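You operate a simulated robot arm through the tools that you are given. There is no shell and no other tool. Be economical: measure what you need, move in short steps, check, and stop when the job is done.

The job below is to be done with a simulated two-armed robot. You get a single attempt, and the scene is never put back.

## Task
Pick up the brush from the front of the right bench with one hand, pass it to the other hand and put it on the top of the yellow table.

Only the result counts: the job must be done as asked and must still hold three seconds after the hand-in. Knocking over, shifting, dropping, spilling or breaking anything else fails it.

## Robot
Two 7-joint arms with two-finger parallel grippers on one trunk, on a base that drives. Base frame: it is fixed to the floor where the robot stands at the start and does not move with it; the origin is under the middle of the robot, x ahead of it, y to its left, z up. Readings come in mm, degrees, newtons and seconds.
The left shoulder is at the start at [39, 101, 1161], the right one opposite. With the tool pointing down near the work surface each hand reaches from about 200 to 520 mm from the robot's upright axis, wherever it stands, measured 20 degrees to its own side. Places, roughly: top of the yellow table [3400, 1100, 800]. Payload 2.4 kg a hand.
The TCP of each hand is the grasp point between the finger pads, 24 mm short of the fingertips. In the tool frame z runs along the fingers and y along their closing line. Largest opening 68 mm; finger width 17, thickness 10; the body of the gripper, 40 by 70 mm, starts 41 mm behind the TCP.
Orientation is that of the tool frame in the base frame, as [roll, pitch, yaw] about the fixed x, y, z axes, in that order (R = Rz(yaw) Ry(pitch) Rx(roll)). With the fingers straight down and closing along the base's y, the tool's x points along the base's -x, its y along +y and its z along -z.

## Interface
- The arms move only by the tool nudge_tool. It takes "left_targets", "right_targets" or both (then of equal length, played together; a hand with none holds still); each is a list of rows, each a list of 7 numbers: the shift along the base's x, y, z in units of 40 mm (1.0 is 40 mm), then the turn, a rotation vector about the base's x, y, z in units of 8 degrees (1.0 is 8 degrees), then the gripper command, from -1 (fully open) to 1 (shut), values between in proportion. In form: [[x, y, z, rx, ry, rz, fingers], ...]. A call has 1 to 10 rows; each row shifts and turns the commanded pose from where the row before left it. A call with a number of a shift or a turn outside -1 to 1 is refused whole. Each row takes 0.2 s and may step no farther than 50 mm and 8.6 degrees from the row before; otherwise, or with a gripper value out of range, the whole call is refused. A pose out of reach is approached as far as the arm can. The call stops where the force on the tool passes 40 N (or 10 N more than at its start, if that is more) or the arm is blocked; 0.2 s more then pass. The fingers move at their own pace (about 72 mm/s each) and stop on an object; they squeeze with about 37 N. The grip force told is the motor's: it shows also when the fingers shut on nothing. Time passes only in rows, and 0.2 s behind the last, so rows that do not move let the fingers close. The reply holds the time, the measured pose of the TCP, the force on the tool along the base axes, the opening and the grip force, in the units named above and with some noise, with the torque about the TCP (base axes, N m) and any sound that the robot's microphone picked up.
- Cameras (640 x 400 px; columns grow to the right, rows downward): "scene" is now at [111.7, 40, 1319.7]; the picture's right is [0.45, -0.89, 0.00], its down [-0.53, -0.27, -0.80] and it looks along [0.72, 0.36, -0.60] (base axes); focal length 268 px, centre (320, 200). "left" rides on the left gripper at [84, -11, -75] in its tool frame; the picture's right is [0.13, 0.99, 0.00], its down [-0.60, 0.08, -0.79] and it looks along [-0.79, 0.10, 0.61] (tool axes); focal length 251 px, centre (320, 200). "right" rides on the right gripper at [84, 11, -75] in its tool frame; the picture's right is [-0.13, 0.99, 0.00], its down [-0.60, -0.08, -0.79] and it looks along [-0.79, -0.10, 0.61] (tool axes); focal length 251 px, centre (320, 200). There is no depth. A picture from a camera that has moved, and an enlarged one, comes with that camera's place and axes in the base frame and with its lens.
- grab_frame(camera): a new picture of that camera. No time passes.
- slide_trunk(by): slides the trunk up (or, below 0, down) by that many mm; the arms and the scene camera ride with it, the base frame stays. It gives what a move gives, with no picture.
- steer(legs): drives the robot by 1 to 6 legs, each [ahead, left, turn to the left] in mm, mm and degrees, along the robot's own axes; the way and the turn of a leg run together, so that a leg with both is an arc; at most 1500 mm and 180 degrees a leg. The arms and the cameras ride along, it lands a little off, and it stops where it bumps. It gives what a move gives.
- aim_head(pan, tilt): turns the head with the scene camera to pan (to the left, within 86 degrees either way) and tilt (down, from -29 to 69), counted from straight ahead of the robot. It gives what a move gives.
- enlarge(camera, box): a new picture of the part [left, top, right, bottom] of that camera's present view, enlarged. No time passes.
- close_job(): hands the job in; it is judged then, once.

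Go step by step. Nothing tells you exact positions but the pictures and the camera data: compare them with the known pose of the tool, close in by small moves and look again before you grip or let go. The budget is 120 turns and 88 pictures, counting those below and the enlarged ones. Unless the task says otherwise, let go and move clear before handing in, and close with one line.

The tools are called after "Call:" as name(argument=value, ...) on one line, values as JSON. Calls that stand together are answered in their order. nudge_tool: Moves the arms, as the interface text tells. Its arguments: {"type":"object","properties":{"left_targets":{"type":"array"},"right_targets":{"type":"array"}},"required":[]} The other tools are called the same way: slide_trunk (by) slides the trunk up or down; steer (legs) drives the base; aim_head (pan, tilt) turns the head that bears the scene camera; grab_frame (camera) takes a picture; enlarge (camera, box) takes an enlarged picture of a part of a camera's view; close_job () hands the job in.

At the start:

```text
t: 0.0
left_position: [290.0, 256.5, 1110.1]
left_tool_rot: [180.0, 0.0, -179.9]
left_wrist_force: [-0.5, -0.2, -0.9]
left_ft_torque: [0.0, 0.0, 0.01]
left_opening: 68.0
left_finger_force: 0.0
right_position: [274.7, 23.0, 1085.9]
right_tool_rot: [-180.0, 0.0, -180.0]
right_wrist_force: [-0.2, 0.4, -0.1]
right_ft_torque: [-0.03, -0.02, 0.03]
right_opening: 68.2
right_finger_force: 0.0
trunk travel left (down, up): [-375.0, 475.0]
robot x, y, heading: [-1.3, 0.7, 0.1]
head pan, tilt: [26.9, 36.6]
```

scene: 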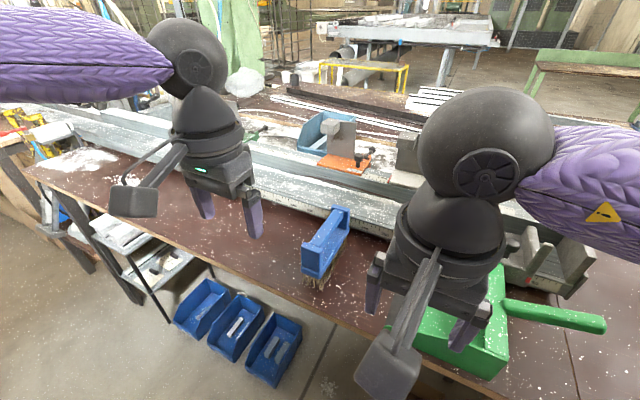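
right: 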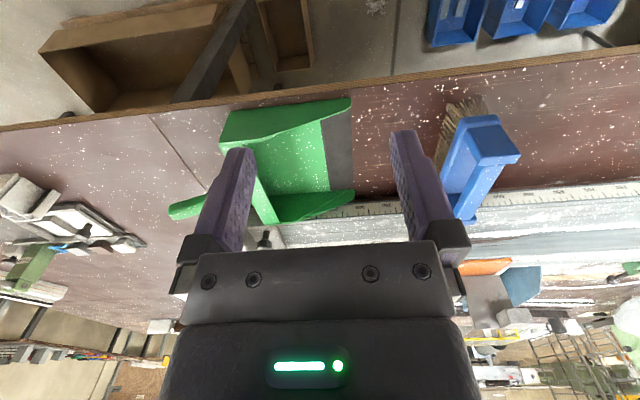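
left: 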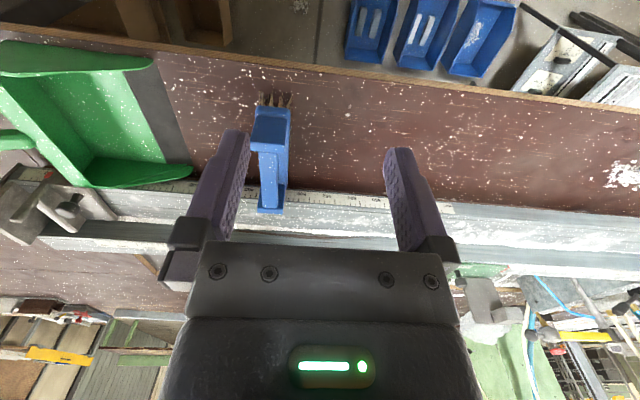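

The blue brush lies on the bench at about x 430–550, y 205, beside a green dustpan. I'll enlarge it in each camera so I can triangulate it.

Call:
enlarge(camera="scene", box=[260, 180, 400, 300])

Call:
enlarge(camera="left", box=[200, 70, 360, 230])

Call:
enlarge(camera="right", box=[400, 70, 560, 230])

```text
3.33 times, centred on (330, 240) of scene
camera zoom: at [111.7, 40.0, 1319.7], right [0.45, -0.89, 0.0], down [-0.53, -0.27, -0.8], along [0.72, 0.36, -0.6], focal length 892 px, centre (287, 67)
```

zoom: 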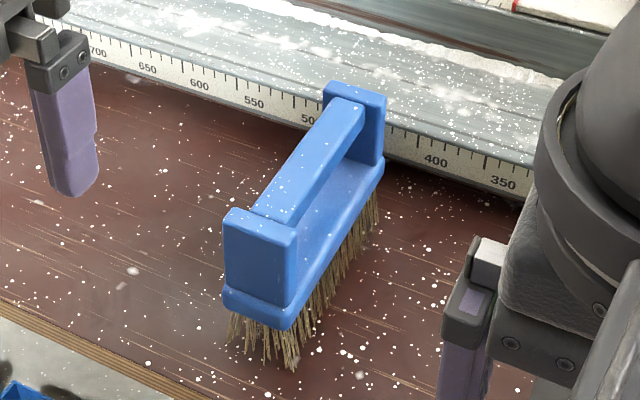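

```text
2.50 times, centred on (280, 150) of left
camera zoom: at [206.7, 244.7, 1183.1], right [-0.13, 0.99, 0.0], down [0.6, 0.08, 0.79], along [0.79, 0.1, -0.61], focal length 629 px, centre (420, 325)
```

zoom: 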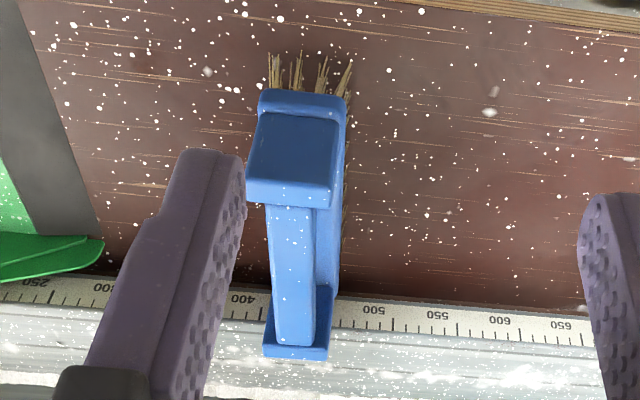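

```text
2.50 times, centred on (480, 150) of right
camera zoom: at [191.8, 34.3, 1160.0], right [0.13, 0.99, 0.0], down [0.6, -0.08, 0.79], along [0.79, -0.1, -0.61], focal length 629 px, centre (-80, 325)
```

zoom: 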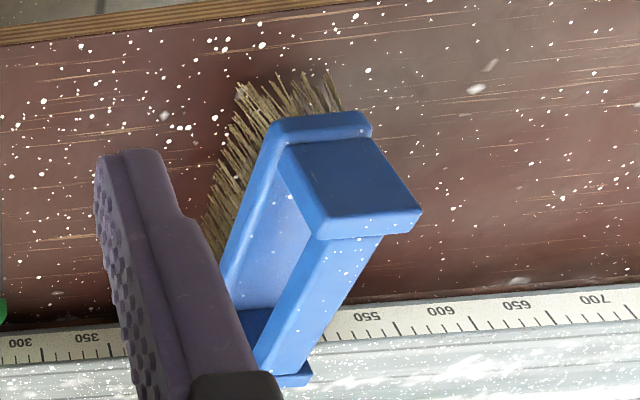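

The brush is bar-handled with its bristles down. It is aligned with x, from about x 413 to 560, centred at y 208, with its top at z 944. I'll bring the left hand above the near half of the bar and check.

Call:
nudge_tool(left_targets=[[1, -0.3, -0.45, 0, 0, 0, -1], [1, -0.3, -0.45, 0, 0, 0, -1], [1, -0.3, -0.45, 0, 0, 0, -1], [1, -0.3, -0.45, 0, 0, 0, -1], [0, 0, 0, 0, 0, 0, -1]])

Call:
grab_frame(camera="left")

Call:
grab_frame(camera="scene")

```text
t: 1.2
left_position: [453.0, 208.1, 1036.0]
left_tool_rot: [180.0, -0.1, -179.9]
left_wrist_force: [1.0, -0.3, 0.0]
left_ft_torque: [-0.01, 0.02, 0.03]
left_opening: 68.0
left_finger_force: 0.1
right_position: [275.2, 23.4, 1086.4]
right_tool_rot: [180.0, 0.0, 179.9]
right_wrist_force: [0.8, -0.5, -0.5]
right_ft_torque: [0.0, 0.02, -0.01]
right_opening: 67.9
right_finger_force: 0.0
trunk travel left (down, up): [-375.0, 475.0]
robot x, y, heading: [0.4, 1.7, -0.2]
head pan, tilt: [26.9, 36.6]
```

```text
81 pictures are left
camera left: at [368.3, 196.9, 1109.6], right [-0.13, 0.99, 0.0], down [0.6, 0.08, 0.79], along [0.79, 0.1, -0.61], focal length 251 px, centre (320, 200)
```

left: 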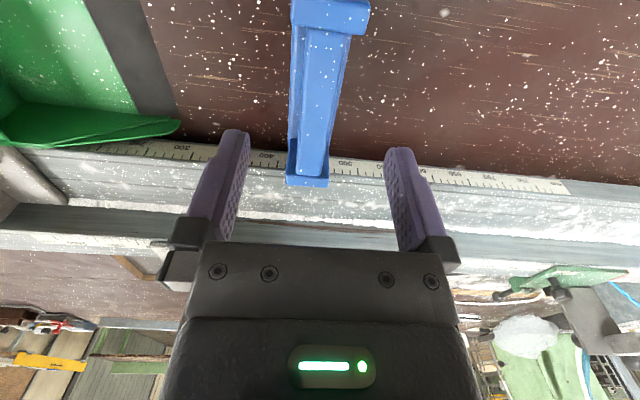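

```text
80 pictures are left
camera scene: at [111.7, 39.9, 1319.8], right [0.45, -0.89, 0.0], down [-0.53, -0.27, -0.8], along [0.72, 0.36, -0.6], focal length 268 px, centre (320, 200)
```

scene: 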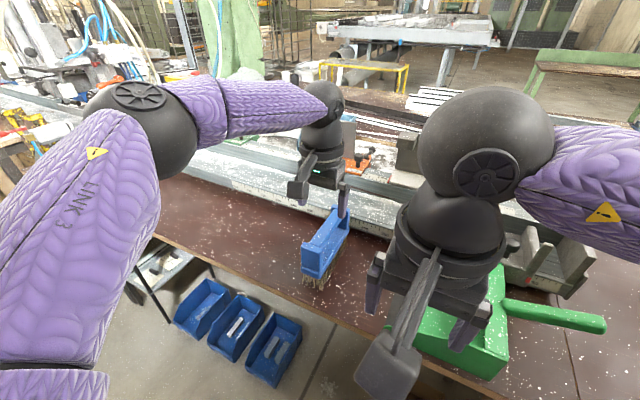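

The left hand is centred over the bar. I'll go down so the TCP is at about z 936, with the fingertips clear of the brush base.

Call:
nudge_tool(left_targets=[[0, 0, -1, 0, 0, 0, -1], [0, 0, -0.6, 0, 0, 0, -1], [0, 0, -0.4, 0, 0, 0, -1], [0, 0, 0, 0, 0, 0, -1]])

Call:
enlarge(camera="scene", box=[260, 150, 400, 300])

Call:
grab_frame(camera="left")

Call:
grab_frame(camera="right")

```text
t: 2.2
left_position: [437.7, 210.8, 960.9]
left_tool_rot: [-179.8, 0.0, -179.9]
left_wrist_force: [0.0, 0.0, -0.6]
left_ft_torque: [-0.01, -0.04, 0.01]
left_opening: 68.0
left_finger_force: 0.0
left hand out of reach, approached as far as the arm can: row 2, 3
right_position: [274.8, 22.6, 1084.2]
right_tool_rot: [-180.0, 0.0, -180.0]
right_wrist_force: [-0.5, -0.8, 0.3]
right_ft_torque: [0.0, 0.02, 0.02]
right_opening: 67.9
right_finger_force: 0.1
trunk travel left (down, up): [-375.0, 475.0]
robot x, y, heading: [-0.1, 4.1, 0.0]
head pan, tilt: [26.9, 36.6]
```

```text
2.67 times, centred on (330, 225) of scene
camera zoom: at [111.8, 40.0, 1319.7], right [0.45, -0.89, 0.0], down [-0.53, -0.27, -0.8], along [0.72, 0.36, -0.6], focal length 714 px, centre (293, 133)
```

zoom: 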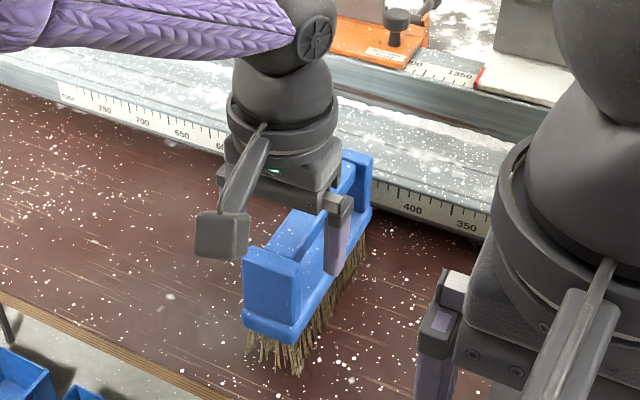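

```text
78 pictures are left
camera left: at [353.5, 200.0, 1034.7], right [-0.13, 0.99, 0.0], down [0.6, 0.08, 0.79], along [0.79, 0.1, -0.61], focal length 251 px, centre (320, 200)
```

left: 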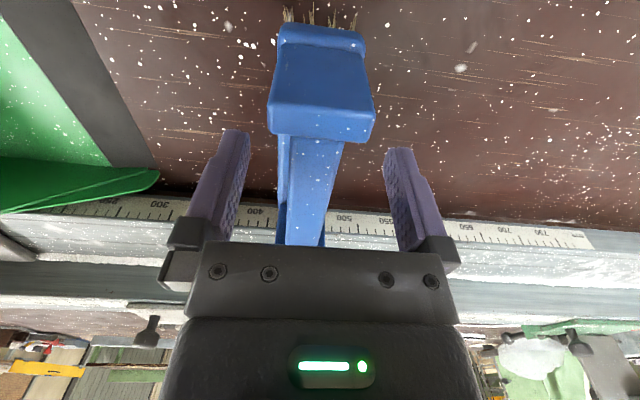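

```text
77 pictures are left
camera right: at [191.9, 34.3, 1160.0], right [0.13, 0.99, 0.0], down [0.6, -0.08, 0.79], along [0.79, -0.1, -0.61], focal length 251 px, centre (320, 200)
```

right: 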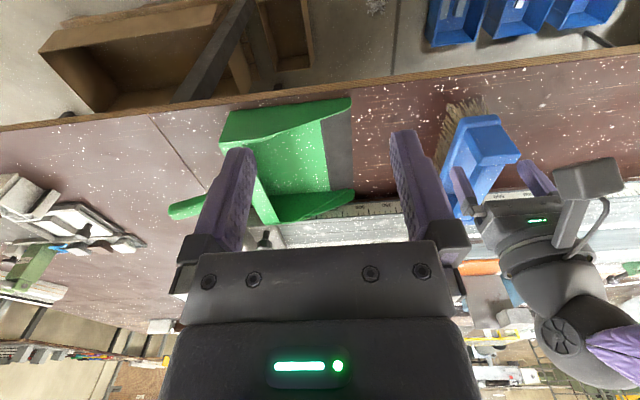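

The arm is at its reach limit, so I'll raise both hands and lower the trunk.

Call:
nudge_tool(left_targets=[[0, 0, 1, 0, 0, 0, -1], [0, 0, 1, 0, 0, 0, -1], [0, 0, 1, 0, 0, 0, -1], [0, 0, 0.8, 0, 0, 0, -1]], right_targets=[[0, 0, 1, 0, 0, 0, -1], [0, 0, 1, 0, 0, 0, -1], [0, 0, 0.5, 0, 0, 0, -1], [0, 0, 0, 0, 0, 0, -1]])

Call:
slide_trunk(by=-140)

```text
t: 3.2
left_position: [438.0, 211.9, 1114.1]
left_tool_rot: [-180.0, 0.0, -179.9]
left_wrist_force: [0.1, 0.2, 0.7]
left_ft_torque: [-0.03, 0.0, 0.0]
left_opening: 68.1
left_finger_force: 0.2
right_position: [274.3, 22.7, 1186.7]
right_tool_rot: [180.0, 0.0, -180.0]
right_wrist_force: [-0.1, 0.9, 0.4]
right_ft_torque: [-0.02, 0.02, 0.04]
right_opening: 68.2
right_finger_force: 0.1
trunk travel left (down, up): [-375.0, 475.0]
robot x, y, heading: [1.4, -0.9, -0.2]
head pan, tilt: [26.9, 36.6]
```

```text
t: 4.9
left_position: [436.8, 211.6, 975.0]
left_tool_rot: [179.8, 0.0, -180.0]
left_wrist_force: [-0.2, -0.7, 0.7]
left_ft_torque: [-0.01, 0.01, 0.02]
left_opening: 68.1
left_finger_force: 0.0
right_position: [274.7, 22.9, 1045.9]
right_tool_rot: [-180.0, -0.1, 180.0]
right_wrist_force: [0.6, -0.7, -0.4]
right_ft_torque: [0.02, 0.0, -0.01]
right_opening: 67.8
right_finger_force: 0.1
trunk travel left (down, up): [-235.0, 614.0]
robot x, y, heading: [3.3, 1.7, 0.3]
head pan, tilt: [26.9, 36.6]
```

Call:
nudge_tool(left_targets=[[0.33, -0.07, 0, 0, 0, 0, -1], [0, 0, -0.5, 0, 0, 0, -1], [0, 0, -0.48, 0, 0, 0, -1], [0, 0, 0, 0, 0, 0, -1]])

Call:
grab_frame(camera="left")

Call:
enlarge(camera="scene", box=[240, 100, 400, 260])

```text
t: 5.9
left_position: [450.6, 210.1, 935.4]
left_tool_rot: [180.0, 0.0, -179.9]
left_wrist_force: [0.1, 1.1, -0.4]
left_ft_torque: [0.0, -0.03, 0.02]
left_opening: 68.0
left_finger_force: 0.0
right_position: [275.0, 24.0, 1046.6]
right_tool_rot: [180.0, 0.0, 179.9]
right_wrist_force: [-0.3, 0.2, 0.1]
right_ft_torque: [-0.03, 0.01, -0.01]
right_opening: 68.2
right_finger_force: 0.0
trunk travel left (down, up): [-235.0, 614.0]
robot x, y, heading: [-0.8, -3.2, 0.1]
head pan, tilt: [26.9, 36.6]
```

```text
76 pictures are left
camera left: at [366.2, 199.0, 1008.6], right [-0.13, 0.99, 0.0], down [0.6, 0.08, 0.79], along [0.79, 0.1, -0.61], focal length 251 px, centre (320, 200)
```

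left: 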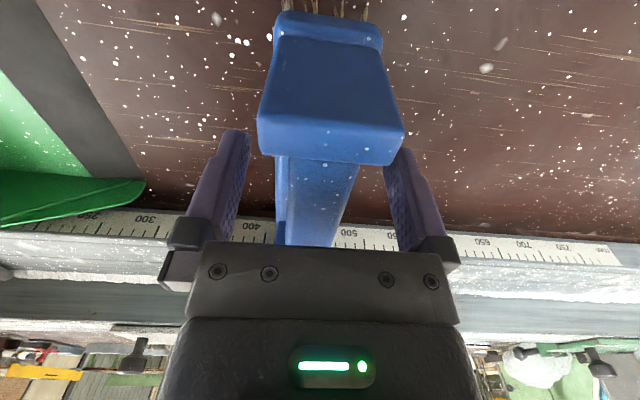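

```text
2.50 times, centred on (320, 180) of scene
camera zoom: at [139.8, 40.0, 1178.0], right [0.45, -0.89, 0.0], down [-0.53, -0.27, -0.8], along [0.72, 0.36, -0.6], focal length 669 px, centre (320, 250)
```

zoom: 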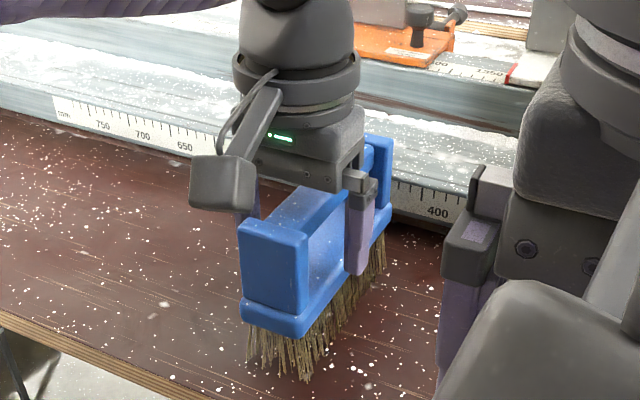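

The fingers straddle the bar, so I'll close them.

Call:
nudge_tool(left_targets=[[0, 0, 0, 0, 0, 0, 1], [0, 0, 0, 0, 0, 0, 1], [0, 0, 0, 0, 0, 0, 1], [0, 0, 0, 0, 0, 0, 1]])

```text
t: 6.9
left_position: [449.3, 211.1, 935.3]
left_tool_rot: [-179.9, 0.0, -179.9]
left_wrist_force: [-0.1, -0.1, 0.0]
left_ft_torque: [-0.03, -0.03, -0.03]
left_opening: 23.5
left_finger_force: 37.0
right_position: [274.6, 21.6, 1046.1]
right_tool_rot: [180.0, 0.1, 179.9]
right_wrist_force: [-0.3, -0.3, -0.4]
right_ft_torque: [0.02, 0.0, -0.04]
right_opening: 67.9
right_finger_force: 0.0
trunk travel left (down, up): [-235.0, 614.0]
robot x, y, heading: [-1.7, 0.1, 0.0]
head pan, tilt: [26.9, 36.6]
```

It is gripped at 23.5 mm, so I'll lift straight up.

Call:
nudge_tool(left_targets=[[0, 0, 0.5, 0, 0, 0, 1], [0, 0, 1, 0, 0, 0, 1], [0, 0, 1, 0, 0, 0, 1], [-0.5, 0, 0.8, 0, 0, 0, 1], [-0.8, 0, 0.3, 0, 0, 0, 1], [-0.8, 0, 0, 0, 0, 0, 1], [0, 0, 0, 0, 0, 0, 1]])

Call:
grab_frame(camera="scene")

Call:
grab_frame(camera="left")

```text
t: 8.5
left_position: [363.3, 209.4, 1076.9]
left_tool_rot: [179.9, 0.1, -180.0]
left_wrist_force: [0.1, -0.2, -1.9]
left_ft_torque: [0.0, 0.1, 0.04]
left_opening: 23.5
left_finger_force: 37.1
left hand out of reach, approached as far as the arm can: row 3
right_position: [275.2, 23.1, 1045.8]
right_tool_rot: [-179.9, 0.0, 180.0]
right_wrist_force: [0.5, -0.3, 0.4]
right_ft_torque: [0.02, 0.02, -0.02]
right_opening: 67.9
right_finger_force: 0.1
trunk travel left (down, up): [-235.0, 614.0]
robot x, y, heading: [-0.2, -0.7, -0.1]
head pan, tilt: [26.9, 36.6]
```

```text
74 pictures are left
camera scene: at [139.7, 40.1, 1178.0], right [0.45, -0.89, 0.0], down [-0.53, -0.27, -0.8], along [0.72, 0.36, -0.6], focal length 268 px, centre (320, 200)
```

scene: 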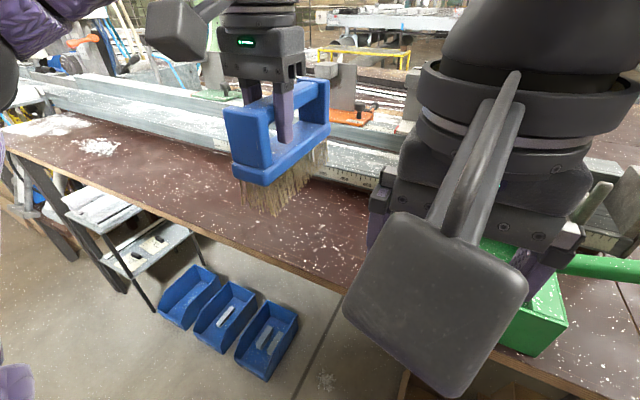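

```text
73 pictures are left
camera left: at [278.7, 199.0, 1151.9], right [-0.13, 0.99, 0.0], down [0.6, 0.08, 0.79], along [0.79, 0.1, -0.61], focal length 251 px, centre (320, 200)
```

left: 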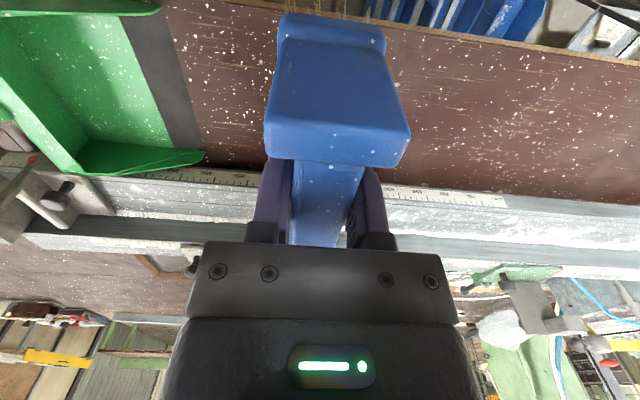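

The brush is held well. Next I'll move the right hand out to the side, turn the left hand (and brush) clockwise, and turn the right hand counter-clockwise, so both can hold the bar along y.

Call:
nudge_tool(left_targets=[[0, 0, 0, 0, 0, 0, 1], [0, 0, 0, 0, 0, -1, 1], [-0.1, -0.3, 0, 0, 0, -1, 1], [-0.1, -0.3, 0, 0, 0, -1, 1], [-0.1, -0.3, 0, 0, 0, -1, 1], [-0.1, -0.3, 0, 0, 0, -1, 1], [-0.1, -0.3, 0, 0, 0, -1, 1], [-0.1, -0.3, 0, 0, 0, -1, 1], [-0.1, -0.3, 0, 0, 0, -1, 1], [0, 0, 0, 0, 0, -1, 1]], right_targets=[[0, -1, 0.2, 0, 0, 0, -1], [0, -1, 0.2, 0, 0, 1, -1], [0, -1, 0.2, 0, 0, 1, -1], [0.2, -1, 0.2, 0, 0, 1, -1], [0.2, 0, 0, 0, 0, 1, -1], [0.2, 0, 0, 0, 0, 1, -1], [0.2, 0, 0, 0, 0, 1, -1], [0.2, 0, 0, 0, 0, 1, -1], [0, 0, 0, 0, 0, 1, -1], [0, 0, 0, 0, 0, 1, -1]])

Call:
grab_frame(camera="scene")

```text
t: 10.7
left_position: [334.9, 128.0, 1078.5]
left_tool_rot: [179.9, 0.2, 107.9]
left_wrist_force: [0.1, -0.4, -2.0]
left_ft_torque: [0.1, 0.0, 0.03]
left_opening: 23.5
left_finger_force: 36.8
right_position: [285.7, -113.3, 1059.6]
right_tool_rot: [179.9, 0.1, -108.1]
right_wrist_force: [0.2, 0.2, 0.0]
right_ft_torque: [0.0, -0.01, -0.01]
right_opening: 68.0
right_finger_force: 0.0
right hand out of reach, approached as far as the arm can: row 9, 10
trunk travel left (down, up): [-235.0, 614.0]
robot x, y, heading: [3.0, 0.5, 0.0]
head pan, tilt: [26.9, 36.6]
```

```text
72 pictures are left
camera scene: at [139.8, 39.9, 1178.0], right [0.45, -0.89, 0.0], down [-0.53, -0.27, -0.8], along [0.72, 0.36, -0.6], focal length 268 px, centre (320, 200)
```

scene: 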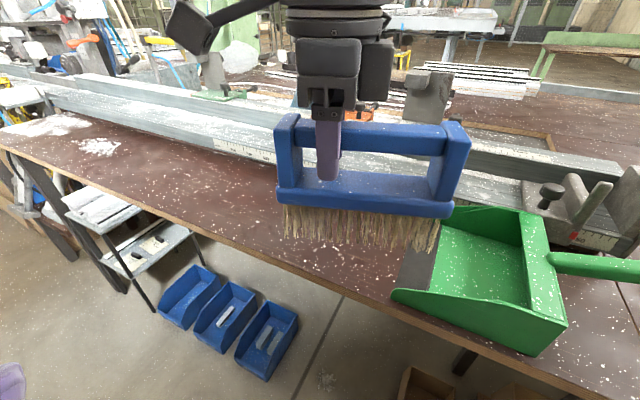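

I'll raise the trunk so both arms can reach with more comfort, then finish the turns.

Call:
slide_trunk(by=180)

Call:
nudge_tool(left_targets=[[0, 0, -0.8, 0, 0, -1, 1], [0, 0, -0.8, 0, 0, -1, 1], [0, 0, -0.8, 0, 0, -0.25, 1], [0, 0, -0.6, 0, 0, 0, 1], [0, 0, 0, 0, 0, 0, 1]], right_targets=[[0, 0, -0.5, 0, 0, 1, -1], [0, -0.3, -0.5, 0, 0, 1, -1], [0, -0.3, -0.5, 0, 0, 0.25, -1], [0, -0.3, 0, 0, 0, 0, -1], [0, 0, 0, 0, 0, 0, -1]])

```text
t: 12.7
left_position: [335.0, 126.6, 1258.3]
left_tool_rot: [-180.0, 0.0, 108.1]
left_wrist_force: [0.2, -0.1, -1.7]
left_ft_torque: [0.06, 0.03, -0.01]
left_opening: 23.7
left_finger_force: 37.8
right_position: [258.3, -112.2, 1262.5]
right_tool_rot: [-174.9, 1.7, -108.1]
right_wrist_force: [-0.2, 0.2, -0.8]
right_ft_torque: [0.02, 0.01, 0.03]
right_opening: 68.0
right_finger_force: 0.1
trunk travel left (down, up): [-415.0, 435.0]
robot x, y, heading: [0.3, 0.6, -0.1]
head pan, tilt: [26.9, 36.6]
```

```text
t: 13.9
left_position: [333.3, 127.9, 1137.2]
left_tool_rot: [-180.0, 0.1, 90.1]
left_wrist_force: [-0.2, 0.3, -2.2]
left_ft_torque: [0.03, 0.03, 0.01]
left_opening: 23.7
left_finger_force: 37.0
right_position: [218.2, -118.4, 1188.4]
right_tool_rot: [-174.8, 1.8, -90.1]
right_wrist_force: [0.1, 0.3, -0.2]
right_ft_torque: [0.0, 0.0, 0.0]
right_opening: 67.9
right_finger_force: 0.0
right hand out of reach, approached as far as the arm can: row 1, 2, 3, 4
trunk travel left (down, up): [-415.0, 435.0]
robot x, y, heading: [2.2, -1.9, -0.4]
head pan, tilt: [26.9, 36.6]
```

Call:
nudge_tool(right_targets=[[1, 0, 0, 0, 0, 0, -1], [1, 0, 0, 0, 0, 0, -1], [0.8, 0, -0.3, 0, 0, 0, -1], [0, 0, -0.3, 0, 0, 0, -1], [0, 0, 0, 0, 0, 0, -1]])

Call:
grab_frame(camera="scene")

Call:
grab_frame(camera="right")

```text
t: 15.1
left_position: [334.6, 127.0, 1137.5]
left_tool_rot: [180.0, 0.1, 90.2]
left_wrist_force: [0.8, -1.1, -2.1]
left_ft_torque: [0.07, 0.01, 0.04]
left_opening: 23.7
left_finger_force: 36.8
right_position: [252.7, -74.3, 1152.0]
right_tool_rot: [-174.9, 1.7, -90.0]
right_wrist_force: [0.9, -1.1, -0.1]
right_ft_torque: [-0.01, 0.0, 0.01]
right_opening: 67.9
right_finger_force: 0.1
right hand out of reach, approached as far as the arm can: row 1, 2, 3
trunk travel left (down, up): [-415.0, 435.0]
robot x, y, heading: [-1.2, 2.9, -0.4]
head pan, tilt: [26.9, 36.6]
```

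```text
71 pictures are left
camera scene: at [106.1, 40.0, 1360.0], right [0.45, -0.89, 0.0], down [-0.53, -0.27, -0.8], along [0.72, 0.36, -0.6], focal length 268 px, centre (320, 200)
```

scene: 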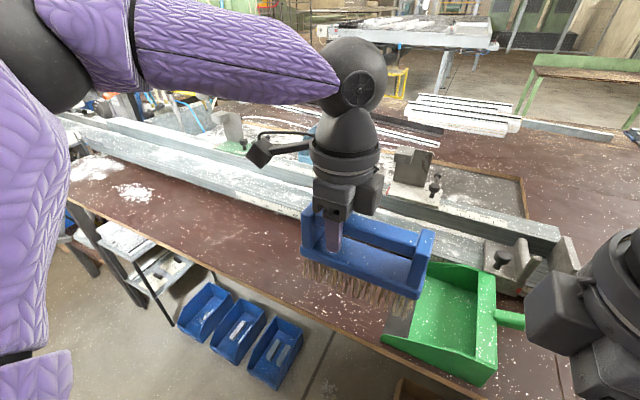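

```text
70 pictures are left
camera right: at [235.2, -159.8, 1223.4], right [-0.99, 0.13, -0.08], down [0.01, 0.58, 0.81], along [0.16, 0.8, -0.57], focal length 251 px, centre (320, 200)
```

right: 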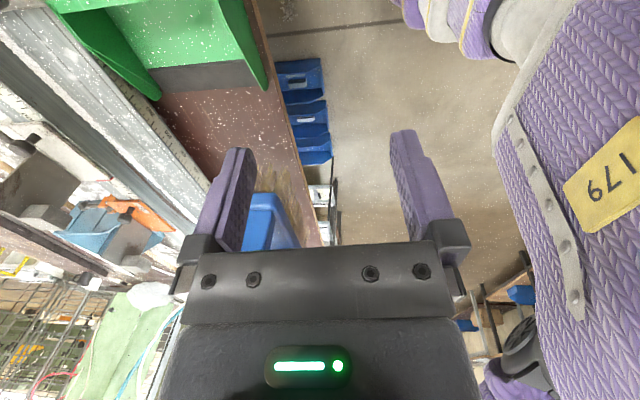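

The right wrist dislikes the vertical pose, so I'll tilt it. The fingers will point down and left, which is what the handover needs anyway.

Call:
nudge_tool(right_targets=[[0, -0.3, 0, 1, 0, 0, -1], [0, -0.3, 0, 1, 0, 0, -1], [0, -0.3, 0, 1, 0, 0, -1], [0, 0, 0, 1, 0, 0, -1], [0, 0, 0, 1, 0, 0, -1], [0, 0, 0, 0, 0, 0, -1]])

```text
t: 16.5
left_position: [334.4, 126.3, 1138.9]
left_tool_rot: [-179.9, 0.1, 90.0]
left_wrist_force: [0.5, -0.9, -2.2]
left_ft_torque: [0.05, -0.03, -0.02]
left_opening: 23.6
left_finger_force: 37.1
right_position: [217.1, -84.3, 1168.2]
right_tool_rot: [-175.0, 41.9, -90.2]
right_wrist_force: [-0.4, 0.3, -0.1]
right_ft_torque: [-0.02, 0.02, 0.0]
right_opening: 68.2
right_finger_force: 0.1
right hand out of reach, approached as far as the arm can: row 1, 2, 3, 4, 5
trunk travel left (down, up): [-415.0, 435.0]
robot x, y, heading: [0.8, -0.0, -0.0]
head pan, tilt: [26.9, 36.6]
```

Call:
nudge_tool(right_targets=[[1, 0, -0.4, 0, 0, 0, -1], [1, 0, -0.4, 0, 0, 0, -1], [1, 0, -0.2, 0, 0, 0, -1], [0, 0, 0, 0, 0, 0, -1]])

Call:
aim_head(pan=-10, tilt=36)

Call:
grab_frame(camera="scene")

```text
t: 17.5
left_position: [334.1, 126.2, 1138.1]
left_tool_rot: [-179.9, 0.1, 90.0]
left_wrist_force: [0.3, 0.0, -1.5]
left_ft_torque: [0.05, 0.01, 0.05]
left_opening: 23.6
left_finger_force: 37.5
right_position: [236.8, -52.9, 1173.0]
right_tool_rot: [-175.0, 41.8, -90.1]
right_wrist_force: [0.1, 0.6, -0.8]
right_ft_torque: [0.01, 0.02, 0.01]
right_opening: 67.8
right_finger_force: 0.0
right hand out of reach, approached as far as the arm can: row 1, 2, 3
trunk travel left (down, up): [-415.0, 435.0]
robot x, y, heading: [-1.6, 0.0, 0.1]
head pan, tilt: [26.9, 36.6]
```

```text
t: 18.5
left_position: [333.8, 126.9, 1138.6]
left_tool_rot: [-179.9, 0.2, 90.1]
left_wrist_force: [-0.7, 0.9, -2.9]
left_ft_torque: [0.08, -0.04, -0.02]
left_opening: 23.8
left_finger_force: 36.9
right_position: [236.9, -53.1, 1173.1]
right_tool_rot: [-175.0, 41.7, -90.2]
right_wrist_force: [-0.8, 1.6, 0.4]
right_ft_torque: [0.03, -0.02, 0.02]
right_opening: 68.0
right_finger_force: 0.2
trunk travel left (down, up): [-415.0, 435.0]
robot x, y, heading: [-1.0, 0.5, 0.2]
head pan, tilt: [-10.0, 36.0]
```

```text
69 pictures are left
camera scene: at [114.5, -14.6, 1360.9], right [-0.17, -0.98, 0.0], down [-0.58, 0.1, -0.81], along [0.8, -0.14, -0.59], focal length 268 px, centre (320, 200)
```

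scene: 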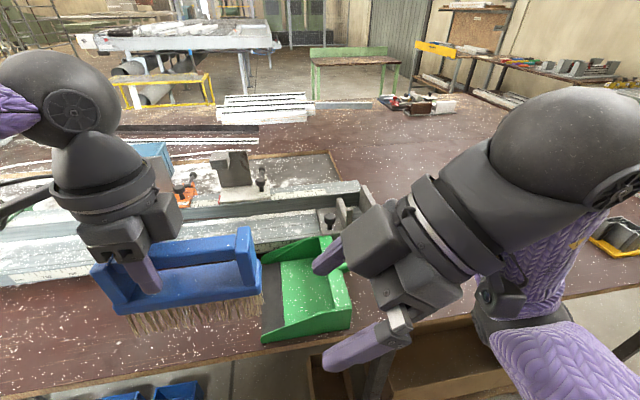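

The right arm seems stuck on a poor joint branch. I'll undo its tilt and turn, move it to the mirror place of the left hand, and try again.

Call:
nudge_tool(right_targets=[[0, -0.5, 0, -1, 0, 0, -1], [0, -0.5, 0, -1, 0, 0, -1], [0, -0.5, 0, -1, 0, 0, -1], [0, -0.5, 0, -1, 0, 0, -1], [0, -0.5, 0, -1, 0, -1, -1], [0, 0, 0, 0, 0, -1, -1], [0, 0, 0, 0, 0, -1, -1], [0, 0, 0, 0, 0, -1, -1], [0, 0, 0, 0, 0, -1, -1], [0, 0, 0, 0, 0, -1, -1]])

Call:
nudge_tool(right_targets=[[0.5, 0, 0, 0, 0, -1, -1], [0.5, 0, 0, 0, 0, -1, -1], [0.5, 0, 0, 0, 0, -1, -1], [0.5, 0, 0, 0, 0, -1, -1], [0.5, 0, 0, 0, 0, -1, -1], [0, 0, 0, 0, 0, 0, -1]])

```text
refused: row 5 steps farther than a row can; nothing moved
```

```text
t: 19.9
left_position: [333.4, 126.2, 1139.7]
left_tool_rot: [179.9, 0.1, 90.1]
left_wrist_force: [-0.2, -0.8, -2.3]
left_ft_torque: [0.06, -0.02, 0.01]
left_opening: 23.8
left_finger_force: 37.2
right_position: [336.6, -52.9, 1174.7]
right_tool_rot: [-175.0, 41.8, -130.2]
right_wrist_force: [0.1, 0.3, 0.4]
right_ft_torque: [0.0, 0.01, 0.02]
right_opening: 68.3
right_finger_force: 0.0
trunk travel left (down, up): [-415.0, 435.0]
robot x, y, heading: [0.9, -2.9, -0.0]
head pan, tilt: [-10.0, 36.0]
```

Interesting: at yaw −130 the right hand reaches freely at (337,−53). I'll keep that direction, level its closing axis, and turn the brush another 40° clockwise to match.

Call:
nudge_tool(left_targets=[[0.3, 0, 0, 0, 0, -1, 1], [0.3, 0, 0, 0, 0, -1, 1], [0.3, 0, 0, 0, 0, -1, 1], [0.3, 0, 0, 0, 0, -1, 1], [0.3, 0, 0, 0, 0, -1, 1], [0, 0, 0, 0, 0, 0, 1]], right_targets=[[-0.5, -0.6, 0, 0.3, 0.356, 0.418, -1], [-0.5, -0.6, 0, 0, 0, 0, -1], [-0.3, -0.5, 0, 0, 0, 0, -1], [0, 0, 0, 0, 0, 0, -1], [0, 0, 0, 0, 0, 0, -1], [0, 0, 0, 0, 0, 0, -1]])

Call:
grab_frame(camera="scene")

Call:
grab_frame(camera="right")

```text
t: 21.3
left_position: [394.9, 126.5, 1137.8]
left_tool_rot: [180.0, 0.1, 50.1]
left_wrist_force: [0.4, 0.0, -1.9]
left_ft_torque: [0.04, -0.02, 0.0]
left_opening: 23.7
left_finger_force: 36.9
right_position: [284.2, -122.1, 1174.9]
right_tool_rot: [-179.9, 41.6, -130.1]
right_wrist_force: [0.4, -0.5, 0.5]
right_ft_torque: [-0.02, 0.04, -0.02]
right_opening: 68.0
right_finger_force: 0.0
trunk travel left (down, up): [-415.0, 435.0]
robot x, y, heading: [1.5, -1.8, -0.0]
head pan, tilt: [-10.0, 36.0]
```

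```text
68 pictures are left
camera scene: at [114.4, -14.8, 1360.9], right [-0.17, -0.98, 0.0], down [-0.58, 0.1, -0.81], along [0.8, -0.14, -0.59], focal length 268 px, centre (320, 200)
```

scene: 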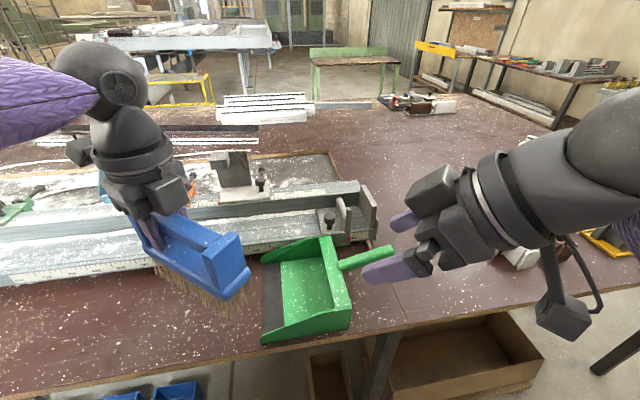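

```text
67 pictures are left
camera right: at [203.8, -200.4, 1174.3], right [-0.7, 0.71, 0.09], down [0.01, -0.11, 0.99], along [0.72, 0.69, 0.07], focal length 251 px, centre (320, 200)
```

right: 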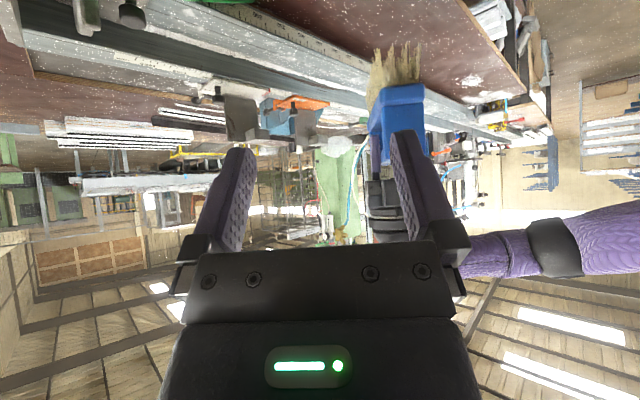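

Both arms reach this layout. I'll bring the right hand to a standoff 100 mm back along its approach line to the free part of the bar.

Call:
nudge_tool(right_targets=[[0, 0.3, 1, 0, 0, 0, -1], [0.2, 1, 0, 0, 0, 0, -1], [0.2, 1, 0, 0, 0, 0, -1], [0.2, 1, 0, 0, 0, 0, -1], [0.15, 0.49, 0, 0, 0, 0, -1], [0, 0, 0, 0, 0, 0, -1]])

Call:
aim_head(pan=10, tilt=40)

Call:
grab_frame(camera="scene")

Call:
grab_frame(camera="right")

```text
t: 22.7
left_position: [393.7, 126.7, 1136.2]
left_tool_rot: [-180.0, 0.1, 50.1]
left_wrist_force: [0.9, -0.7, -1.8]
left_ft_torque: [0.04, -0.01, -0.04]
left_opening: 23.5
left_finger_force: 36.7
right_position: [317.9, 31.0, 1215.1]
right_tool_rot: [-179.9, 41.7, -130.0]
right_wrist_force: [0.0, -0.8, 0.1]
right_ft_torque: [-0.02, 0.0, 0.03]
right_opening: 68.2
right_finger_force: 0.1
trunk travel left (down, up): [-415.0, 435.0]
robot x, y, heading: [-1.9, 1.0, 0.1]
head pan, tilt: [-10.0, 36.0]
```

```text
t: 23.5
left_position: [392.8, 127.7, 1138.1]
left_tool_rot: [179.9, 0.1, 50.1]
left_wrist_force: [-0.4, 0.0, -1.8]
left_ft_torque: [0.03, -0.05, 0.05]
left_opening: 23.7
left_finger_force: 36.9
right_position: [317.5, 31.3, 1215.4]
right_tool_rot: [-179.9, 41.8, -130.1]
right_wrist_force: [0.3, 0.4, 0.3]
right_ft_torque: [0.02, -0.05, -0.01]
right_opening: 68.0
right_finger_force: 0.1
trunk travel left (down, up): [-415.0, 435.0]
robot x, y, heading: [4.2, -1.4, -0.1]
head pan, tilt: [10.0, 40.0]
```

```text
66 pictures are left
camera scene: at [112.1, 15.3, 1354.9], right [0.17, -0.98, 0.0], down [-0.63, -0.11, -0.77], along [0.75, 0.13, -0.64], focal length 268 px, centre (320, 200)
```

scene: 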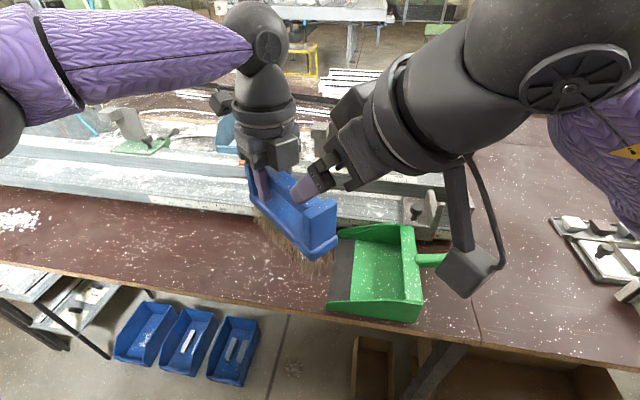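

```text
65 pictures are left
camera right: at [237.3, -47.4, 1214.4], right [-0.7, 0.71, 0.09], down [0.01, -0.11, 0.99], along [0.72, 0.69, 0.07], focal length 251 px, centre (320, 200)
```

right: 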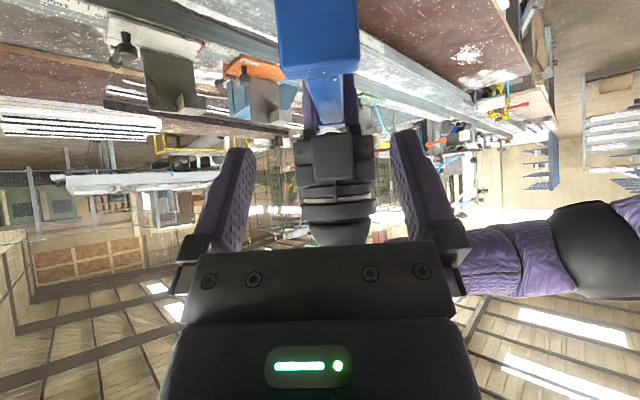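

The right hand is aligned with the bar, so I'll advance two thirds of the way and look again.

Call:
nudge_tool(right_targets=[[0.31, 0.42, -0.63, 0, 0, 0, -1], [0.31, 0.42, -0.63, 0, 0, 0, -1], [0, 0, 0, 0, 0, 0, -1]])

Call:
enlarge(camera="scene", box=[220, 100, 380, 280])

Call:
grab_frame(camera="right")

```text
t: 24.3
left_position: [394.0, 127.2, 1137.8]
left_tool_rot: [-179.9, 0.2, 50.0]
left_wrist_force: [0.6, 0.0, -2.7]
left_ft_torque: [0.08, 0.0, -0.06]
left_opening: 23.6
left_finger_force: 37.0
right_position: [341.1, 63.6, 1165.4]
right_tool_rot: [-179.8, 41.7, -130.0]
right_wrist_force: [0.4, -0.2, -0.5]
right_ft_torque: [-0.04, 0.02, -0.02]
right_opening: 68.1
right_finger_force: 0.0
trunk travel left (down, up): [-415.0, 435.0]
robot x, y, heading: [2.5, -2.4, -0.0]
head pan, tilt: [10.0, 40.0]
```

```text
2.22 times, centred on (300, 190) of scene
camera zoom: at [112.1, 15.3, 1354.9], right [0.17, -0.98, 0.0], down [-0.63, -0.11, -0.77], along [0.75, 0.13, -0.64], focal length 595 px, centre (364, 222)
```

zoom: 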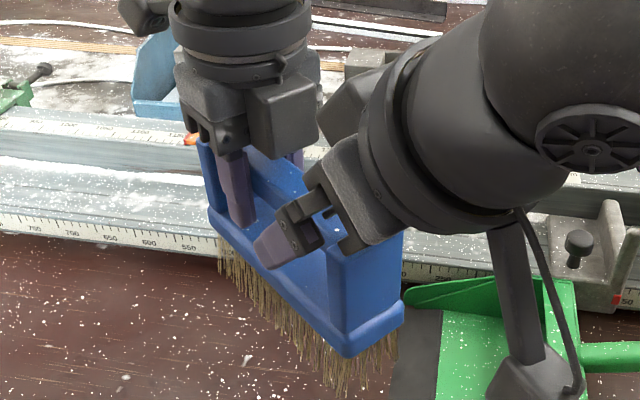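

```text
63 pictures are left
camera right: at [260.2, -14.8, 1165.2], right [-0.7, 0.71, 0.09], down [0.01, -0.11, 0.99], along [0.72, 0.69, 0.07], focal length 251 px, centre (320, 200)
```

right: 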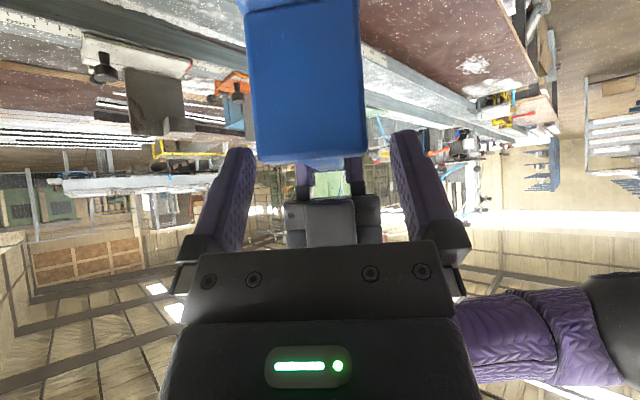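

Call:
nudge_tool(right_targets=[[0.18, 0.22, -0.3, 0, 0, 0, -1], [0.18, 0.22, -0.3, 0, 0, 0, -1], [0, 0, 0, 0, 0, 0, -1]])

Call:
enlarge(camera="scene", box=[220, 100, 380, 280])

Call:
grab_frame(camera="right")

```text
t: 25.1
left_position: [394.2, 127.1, 1137.1]
left_tool_rot: [179.9, 0.1, 50.1]
left_wrist_force: [-0.4, 0.2, -2.2]
left_ft_torque: [0.07, -0.04, 0.01]
left_opening: 23.7
left_finger_force: 36.9
right_position: [353.9, 82.3, 1140.7]
right_tool_rot: [-180.0, 41.8, -130.1]
right_wrist_force: [-0.1, -0.1, -0.8]
right_ft_torque: [0.05, -0.02, 0.01]
right_opening: 68.0
right_finger_force: 0.0
trunk travel left (down, up): [-415.0, 435.0]
robot x, y, heading: [1.5, 0.2, 0.1]
head pan, tilt: [10.0, 40.0]
```

```text
2.22 times, centred on (300, 190) of scene
camera zoom: at [112.1, 15.4, 1354.8], right [0.17, -0.98, 0.0], down [-0.63, -0.11, -0.77], along [0.75, 0.13, -0.64], focal length 595 px, centre (364, 222)
```

zoom: 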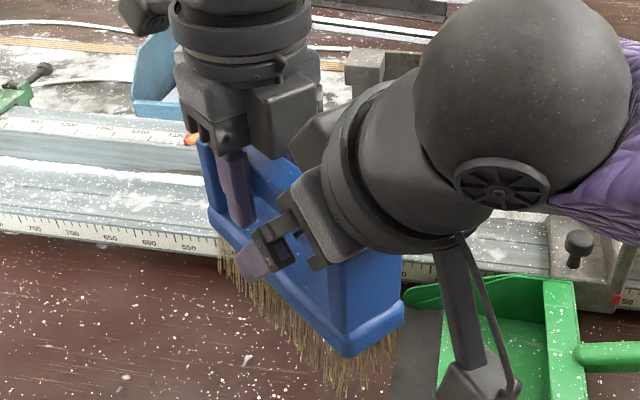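

```text
61 pictures are left
camera right: at [273.6, 3.2, 1140.0], right [-0.7, 0.71, 0.08], down [0.01, -0.11, 0.99], along [0.72, 0.69, 0.07], focal length 251 px, centre (320, 200)
```

right: 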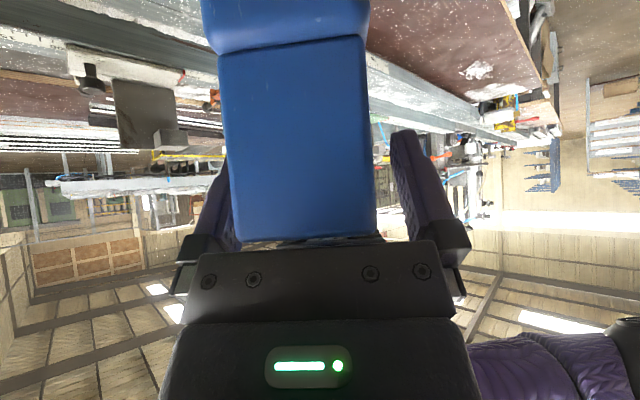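

The fingers are around the bar with no contact force, so I'll close the right gripper.

Call:
nudge_tool(right_targets=[[0, 0, 0, 0, 0, 0, 1], [0, 0, 0, 0, 0, 0, 1], [0, 0, 0, 0, 0, 0, 1], [0, 0, 0, 0, 0, 0, 1]])

Call:
enlarge(camera="scene", box=[220, 100, 380, 280])

```text
t: 26.1
left_position: [393.6, 127.0, 1138.1]
left_tool_rot: [-179.9, 0.1, 50.1]
left_wrist_force: [-13.1, 9.8, 0.2]
left_ft_torque: [-0.17, -0.11, -0.65]
left_opening: 23.5
left_finger_force: 37.2
right_position: [354.6, 81.6, 1139.5]
right_tool_rot: [-179.9, 41.7, -130.2]
right_wrist_force: [13.1, -10.7, -0.2]
right_ft_torque: [0.09, 0.16, -0.32]
right_opening: 23.8
right_finger_force: 37.0
trunk travel left (down, up): [-415.0, 435.0]
robot x, y, heading: [-2.4, 2.8, 0.0]
head pan, tilt: [10.0, 40.0]
```

```text
2.22 times, centred on (300, 190) of scene
camera zoom: at [112.1, 15.4, 1354.8], right [0.17, -0.98, 0.0], down [-0.63, -0.11, -0.77], along [0.75, 0.13, -0.64], focal length 595 px, centre (364, 222)
```

zoom: 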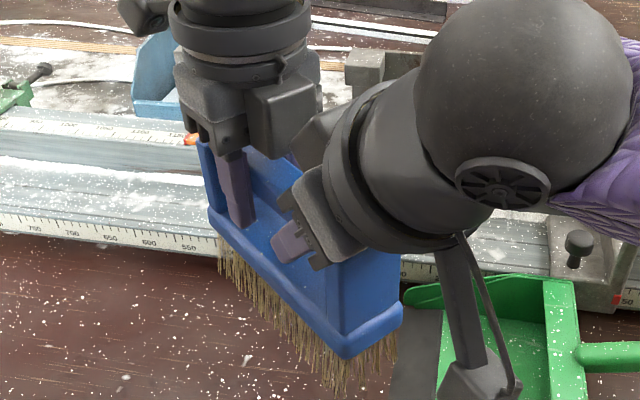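

Both hands hold the brush. I'll open the left hand and lift it straight up.

Call:
nudge_tool(right_targets=[[0.03, -0.025, 0, 0, 0, 0, 1], [0, 0, 0, 0, 0, 0, 1], [0, 0, 0, 0, 0, 0, 1], [0, 0, 0, 0, 0, 0, 1]], left_targets=[[0, 0, 0, 0, 0, 0, 1], [0, 0, 0, 0, 0, 0, -1], [0, 0, 0, 0, 0, 0, -1], [0, 0, 0, 0, 0, 0, -1]])

Call:
nudge_tool(left_targets=[[0, 0, 0.5, 0, 0, 0, -1], [0, 0, 1, 0, 0, 0, -1], [0, 0.5, 0.5, 0, 0, 0, -1], [0, 1, 0, 0, 0, 0, -1], [0, 1, 0, 0, 0, 0, -1], [0, 0, 0, 0, 0, 0, -1]])

Call:
grab_frame(camera="scene")

```text
t: 27.1
left_position: [393.5, 126.9, 1137.5]
left_tool_rot: [180.0, 0.1, 50.1]
left_wrist_force: [0.4, -0.1, -0.5]
left_ft_torque: [-0.01, -0.01, 0.03]
left_opening: 68.0
left_finger_force: 0.0
right_position: [355.1, 80.8, 1140.6]
right_tool_rot: [-179.9, 41.8, -130.1]
right_wrist_force: [0.2, -0.4, -0.2]
right_ft_torque: [-0.07, -0.01, -0.01]
right_opening: 23.9
right_finger_force: 37.1
trunk travel left (down, up): [-415.0, 435.0]
robot x, y, heading: [-0.3, 0.0, 0.2]
head pan, tilt: [10.0, 40.0]
```

```text
t: 28.5
left_position: [391.8, 226.3, 1188.8]
left_tool_rot: [179.9, 0.1, 50.1]
left_wrist_force: [-0.2, -0.3, 0.8]
left_ft_torque: [-0.01, -0.04, -0.01]
left_opening: 67.9
left_finger_force: 0.1
left hand out of reach, approached as far as the arm can: row 2
right_position: [354.8, 82.0, 1141.5]
right_tool_rot: [-179.9, 41.7, -130.2]
right_wrist_force: [0.2, 0.3, -0.1]
right_ft_torque: [-0.02, 0.03, 0.0]
right_opening: 23.8
right_finger_force: 36.9
trunk travel left (down, up): [-415.0, 435.0]
robot x, y, heading: [0.4, -2.2, 0.0]
head pan, tilt: [10.0, 40.0]
```

```text
59 pictures are left
camera scene: at [112.1, 15.3, 1354.8], right [0.17, -0.98, 0.0], down [-0.63, -0.11, -0.77], along [0.75, 0.13, -0.64], focal length 268 px, centre (320, 200)
```

scene: 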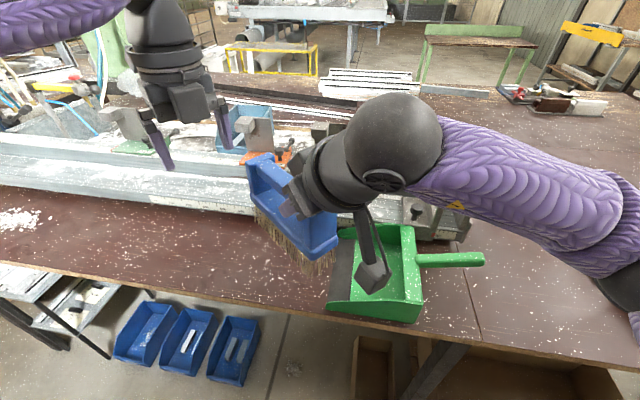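

The handover is done. Now I'll survey the way to the yellow table, beyond the bench.

Call:
aim_head(pan=18, tilt=12)

Call:
grab_frame(camera="scene")

Call:
aim_head(pan=-65, tilt=25)

Call:
grab_frame(camera="scene")

Call:
aim_head(pan=80, tilt=25)

Call:
grab_frame(camera="scene")

```text
t: 29.5
left_position: [390.8, 225.5, 1187.7]
left_tool_rot: [180.0, 0.1, 50.1]
left_wrist_force: [-0.3, -0.2, -1.0]
left_ft_torque: [-0.02, 0.02, -0.01]
left_opening: 68.1
left_finger_force: 0.0
right_position: [354.2, 79.7, 1142.0]
right_tool_rot: [180.0, 41.7, -130.2]
right_wrist_force: [0.1, 0.1, -0.3]
right_ft_torque: [-0.04, 0.05, -0.04]
right_opening: 23.8
right_finger_force: 37.0
trunk travel left (down, up): [-415.0, 435.0]
robot x, y, heading: [-1.9, 2.2, 0.2]
head pan, tilt: [18.0, 12.0]
```

```text
58 pictures are left
camera scene: at [117.1, 29.4, 1399.2], right [0.31, -0.95, 0.0], down [-0.2, -0.06, -0.98], along [0.93, 0.3, -0.21], focal length 268 px, centre (320, 200)
```

scene: 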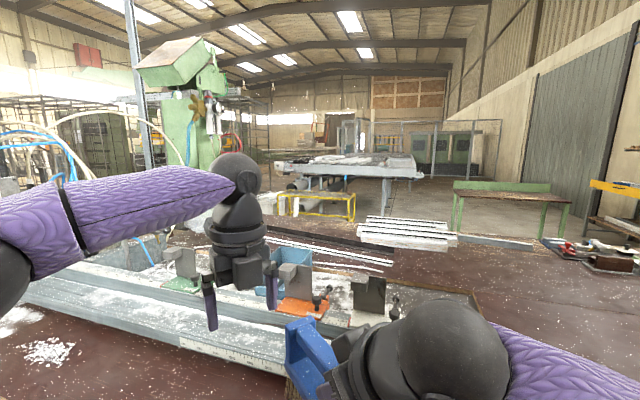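

```text
t: 31.0
left_position: [392.9, 226.4, 1186.9]
left_tool_rot: [179.9, 0.0, 50.1]
left_wrist_force: [-0.3, -0.4, 0.1]
left_ft_torque: [0.03, -0.02, 0.03]
left_opening: 68.0
left_finger_force: 0.0
right_position: [355.3, 80.7, 1141.9]
right_tool_rot: [-179.8, 41.7, -130.1]
right_wrist_force: [0.8, 0.5, 0.7]
right_ft_torque: [-0.02, -0.01, 0.01]
right_opening: 24.1
right_finger_force: 37.4
trunk travel left (down, up): [-415.0, 435.0]
robot x, y, heading: [3.5, -1.2, -0.2]
head pan, tilt: [-65.0, 25.0]
```

```text
57 pictures are left
camera scene: at [67.4, -82.8, 1378.2], right [-0.91, -0.42, 0.0], down [-0.18, 0.38, -0.91], along [0.38, -0.82, -0.42], focal length 268 px, centre (320, 200)
```

scene: 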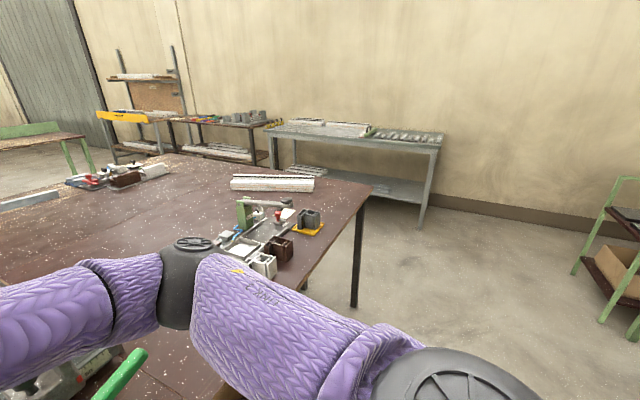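

```text
t: 33.3
left_position: [392.1, 226.5, 1188.2]
left_tool_rot: [180.0, 0.1, 50.1]
left_wrist_force: [-0.4, -0.4, -0.7]
left_ft_torque: [0.0, 0.01, 0.01]
left_opening: 67.9
left_finger_force: 0.0
right_position: [355.6, 81.0, 1141.2]
right_tool_rot: [-179.8, 41.6, -130.1]
right_wrist_force: [0.3, 0.0, -0.1]
right_ft_torque: [-0.07, 0.04, 0.02]
right_opening: 23.7
right_finger_force: 37.0
trunk travel left (down, up): [-415.0, 435.0]
robot x, y, heading: [-0.2, 2.5, 0.1]
head pan, tilt: [80.0, 25.0]
```

```text
56 pictures are left
camera scene: at [44.4, 91.4, 1378.2], right [0.98, -0.17, 0.0], down [-0.07, -0.42, -0.91], along [0.16, 0.89, -0.42], focal length 268 px, centre (320, 200)
```

scene: 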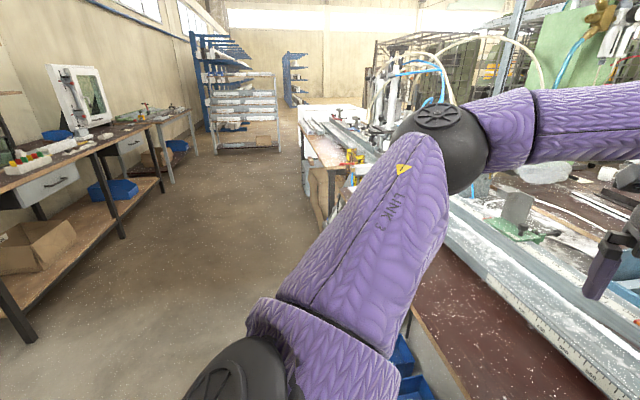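

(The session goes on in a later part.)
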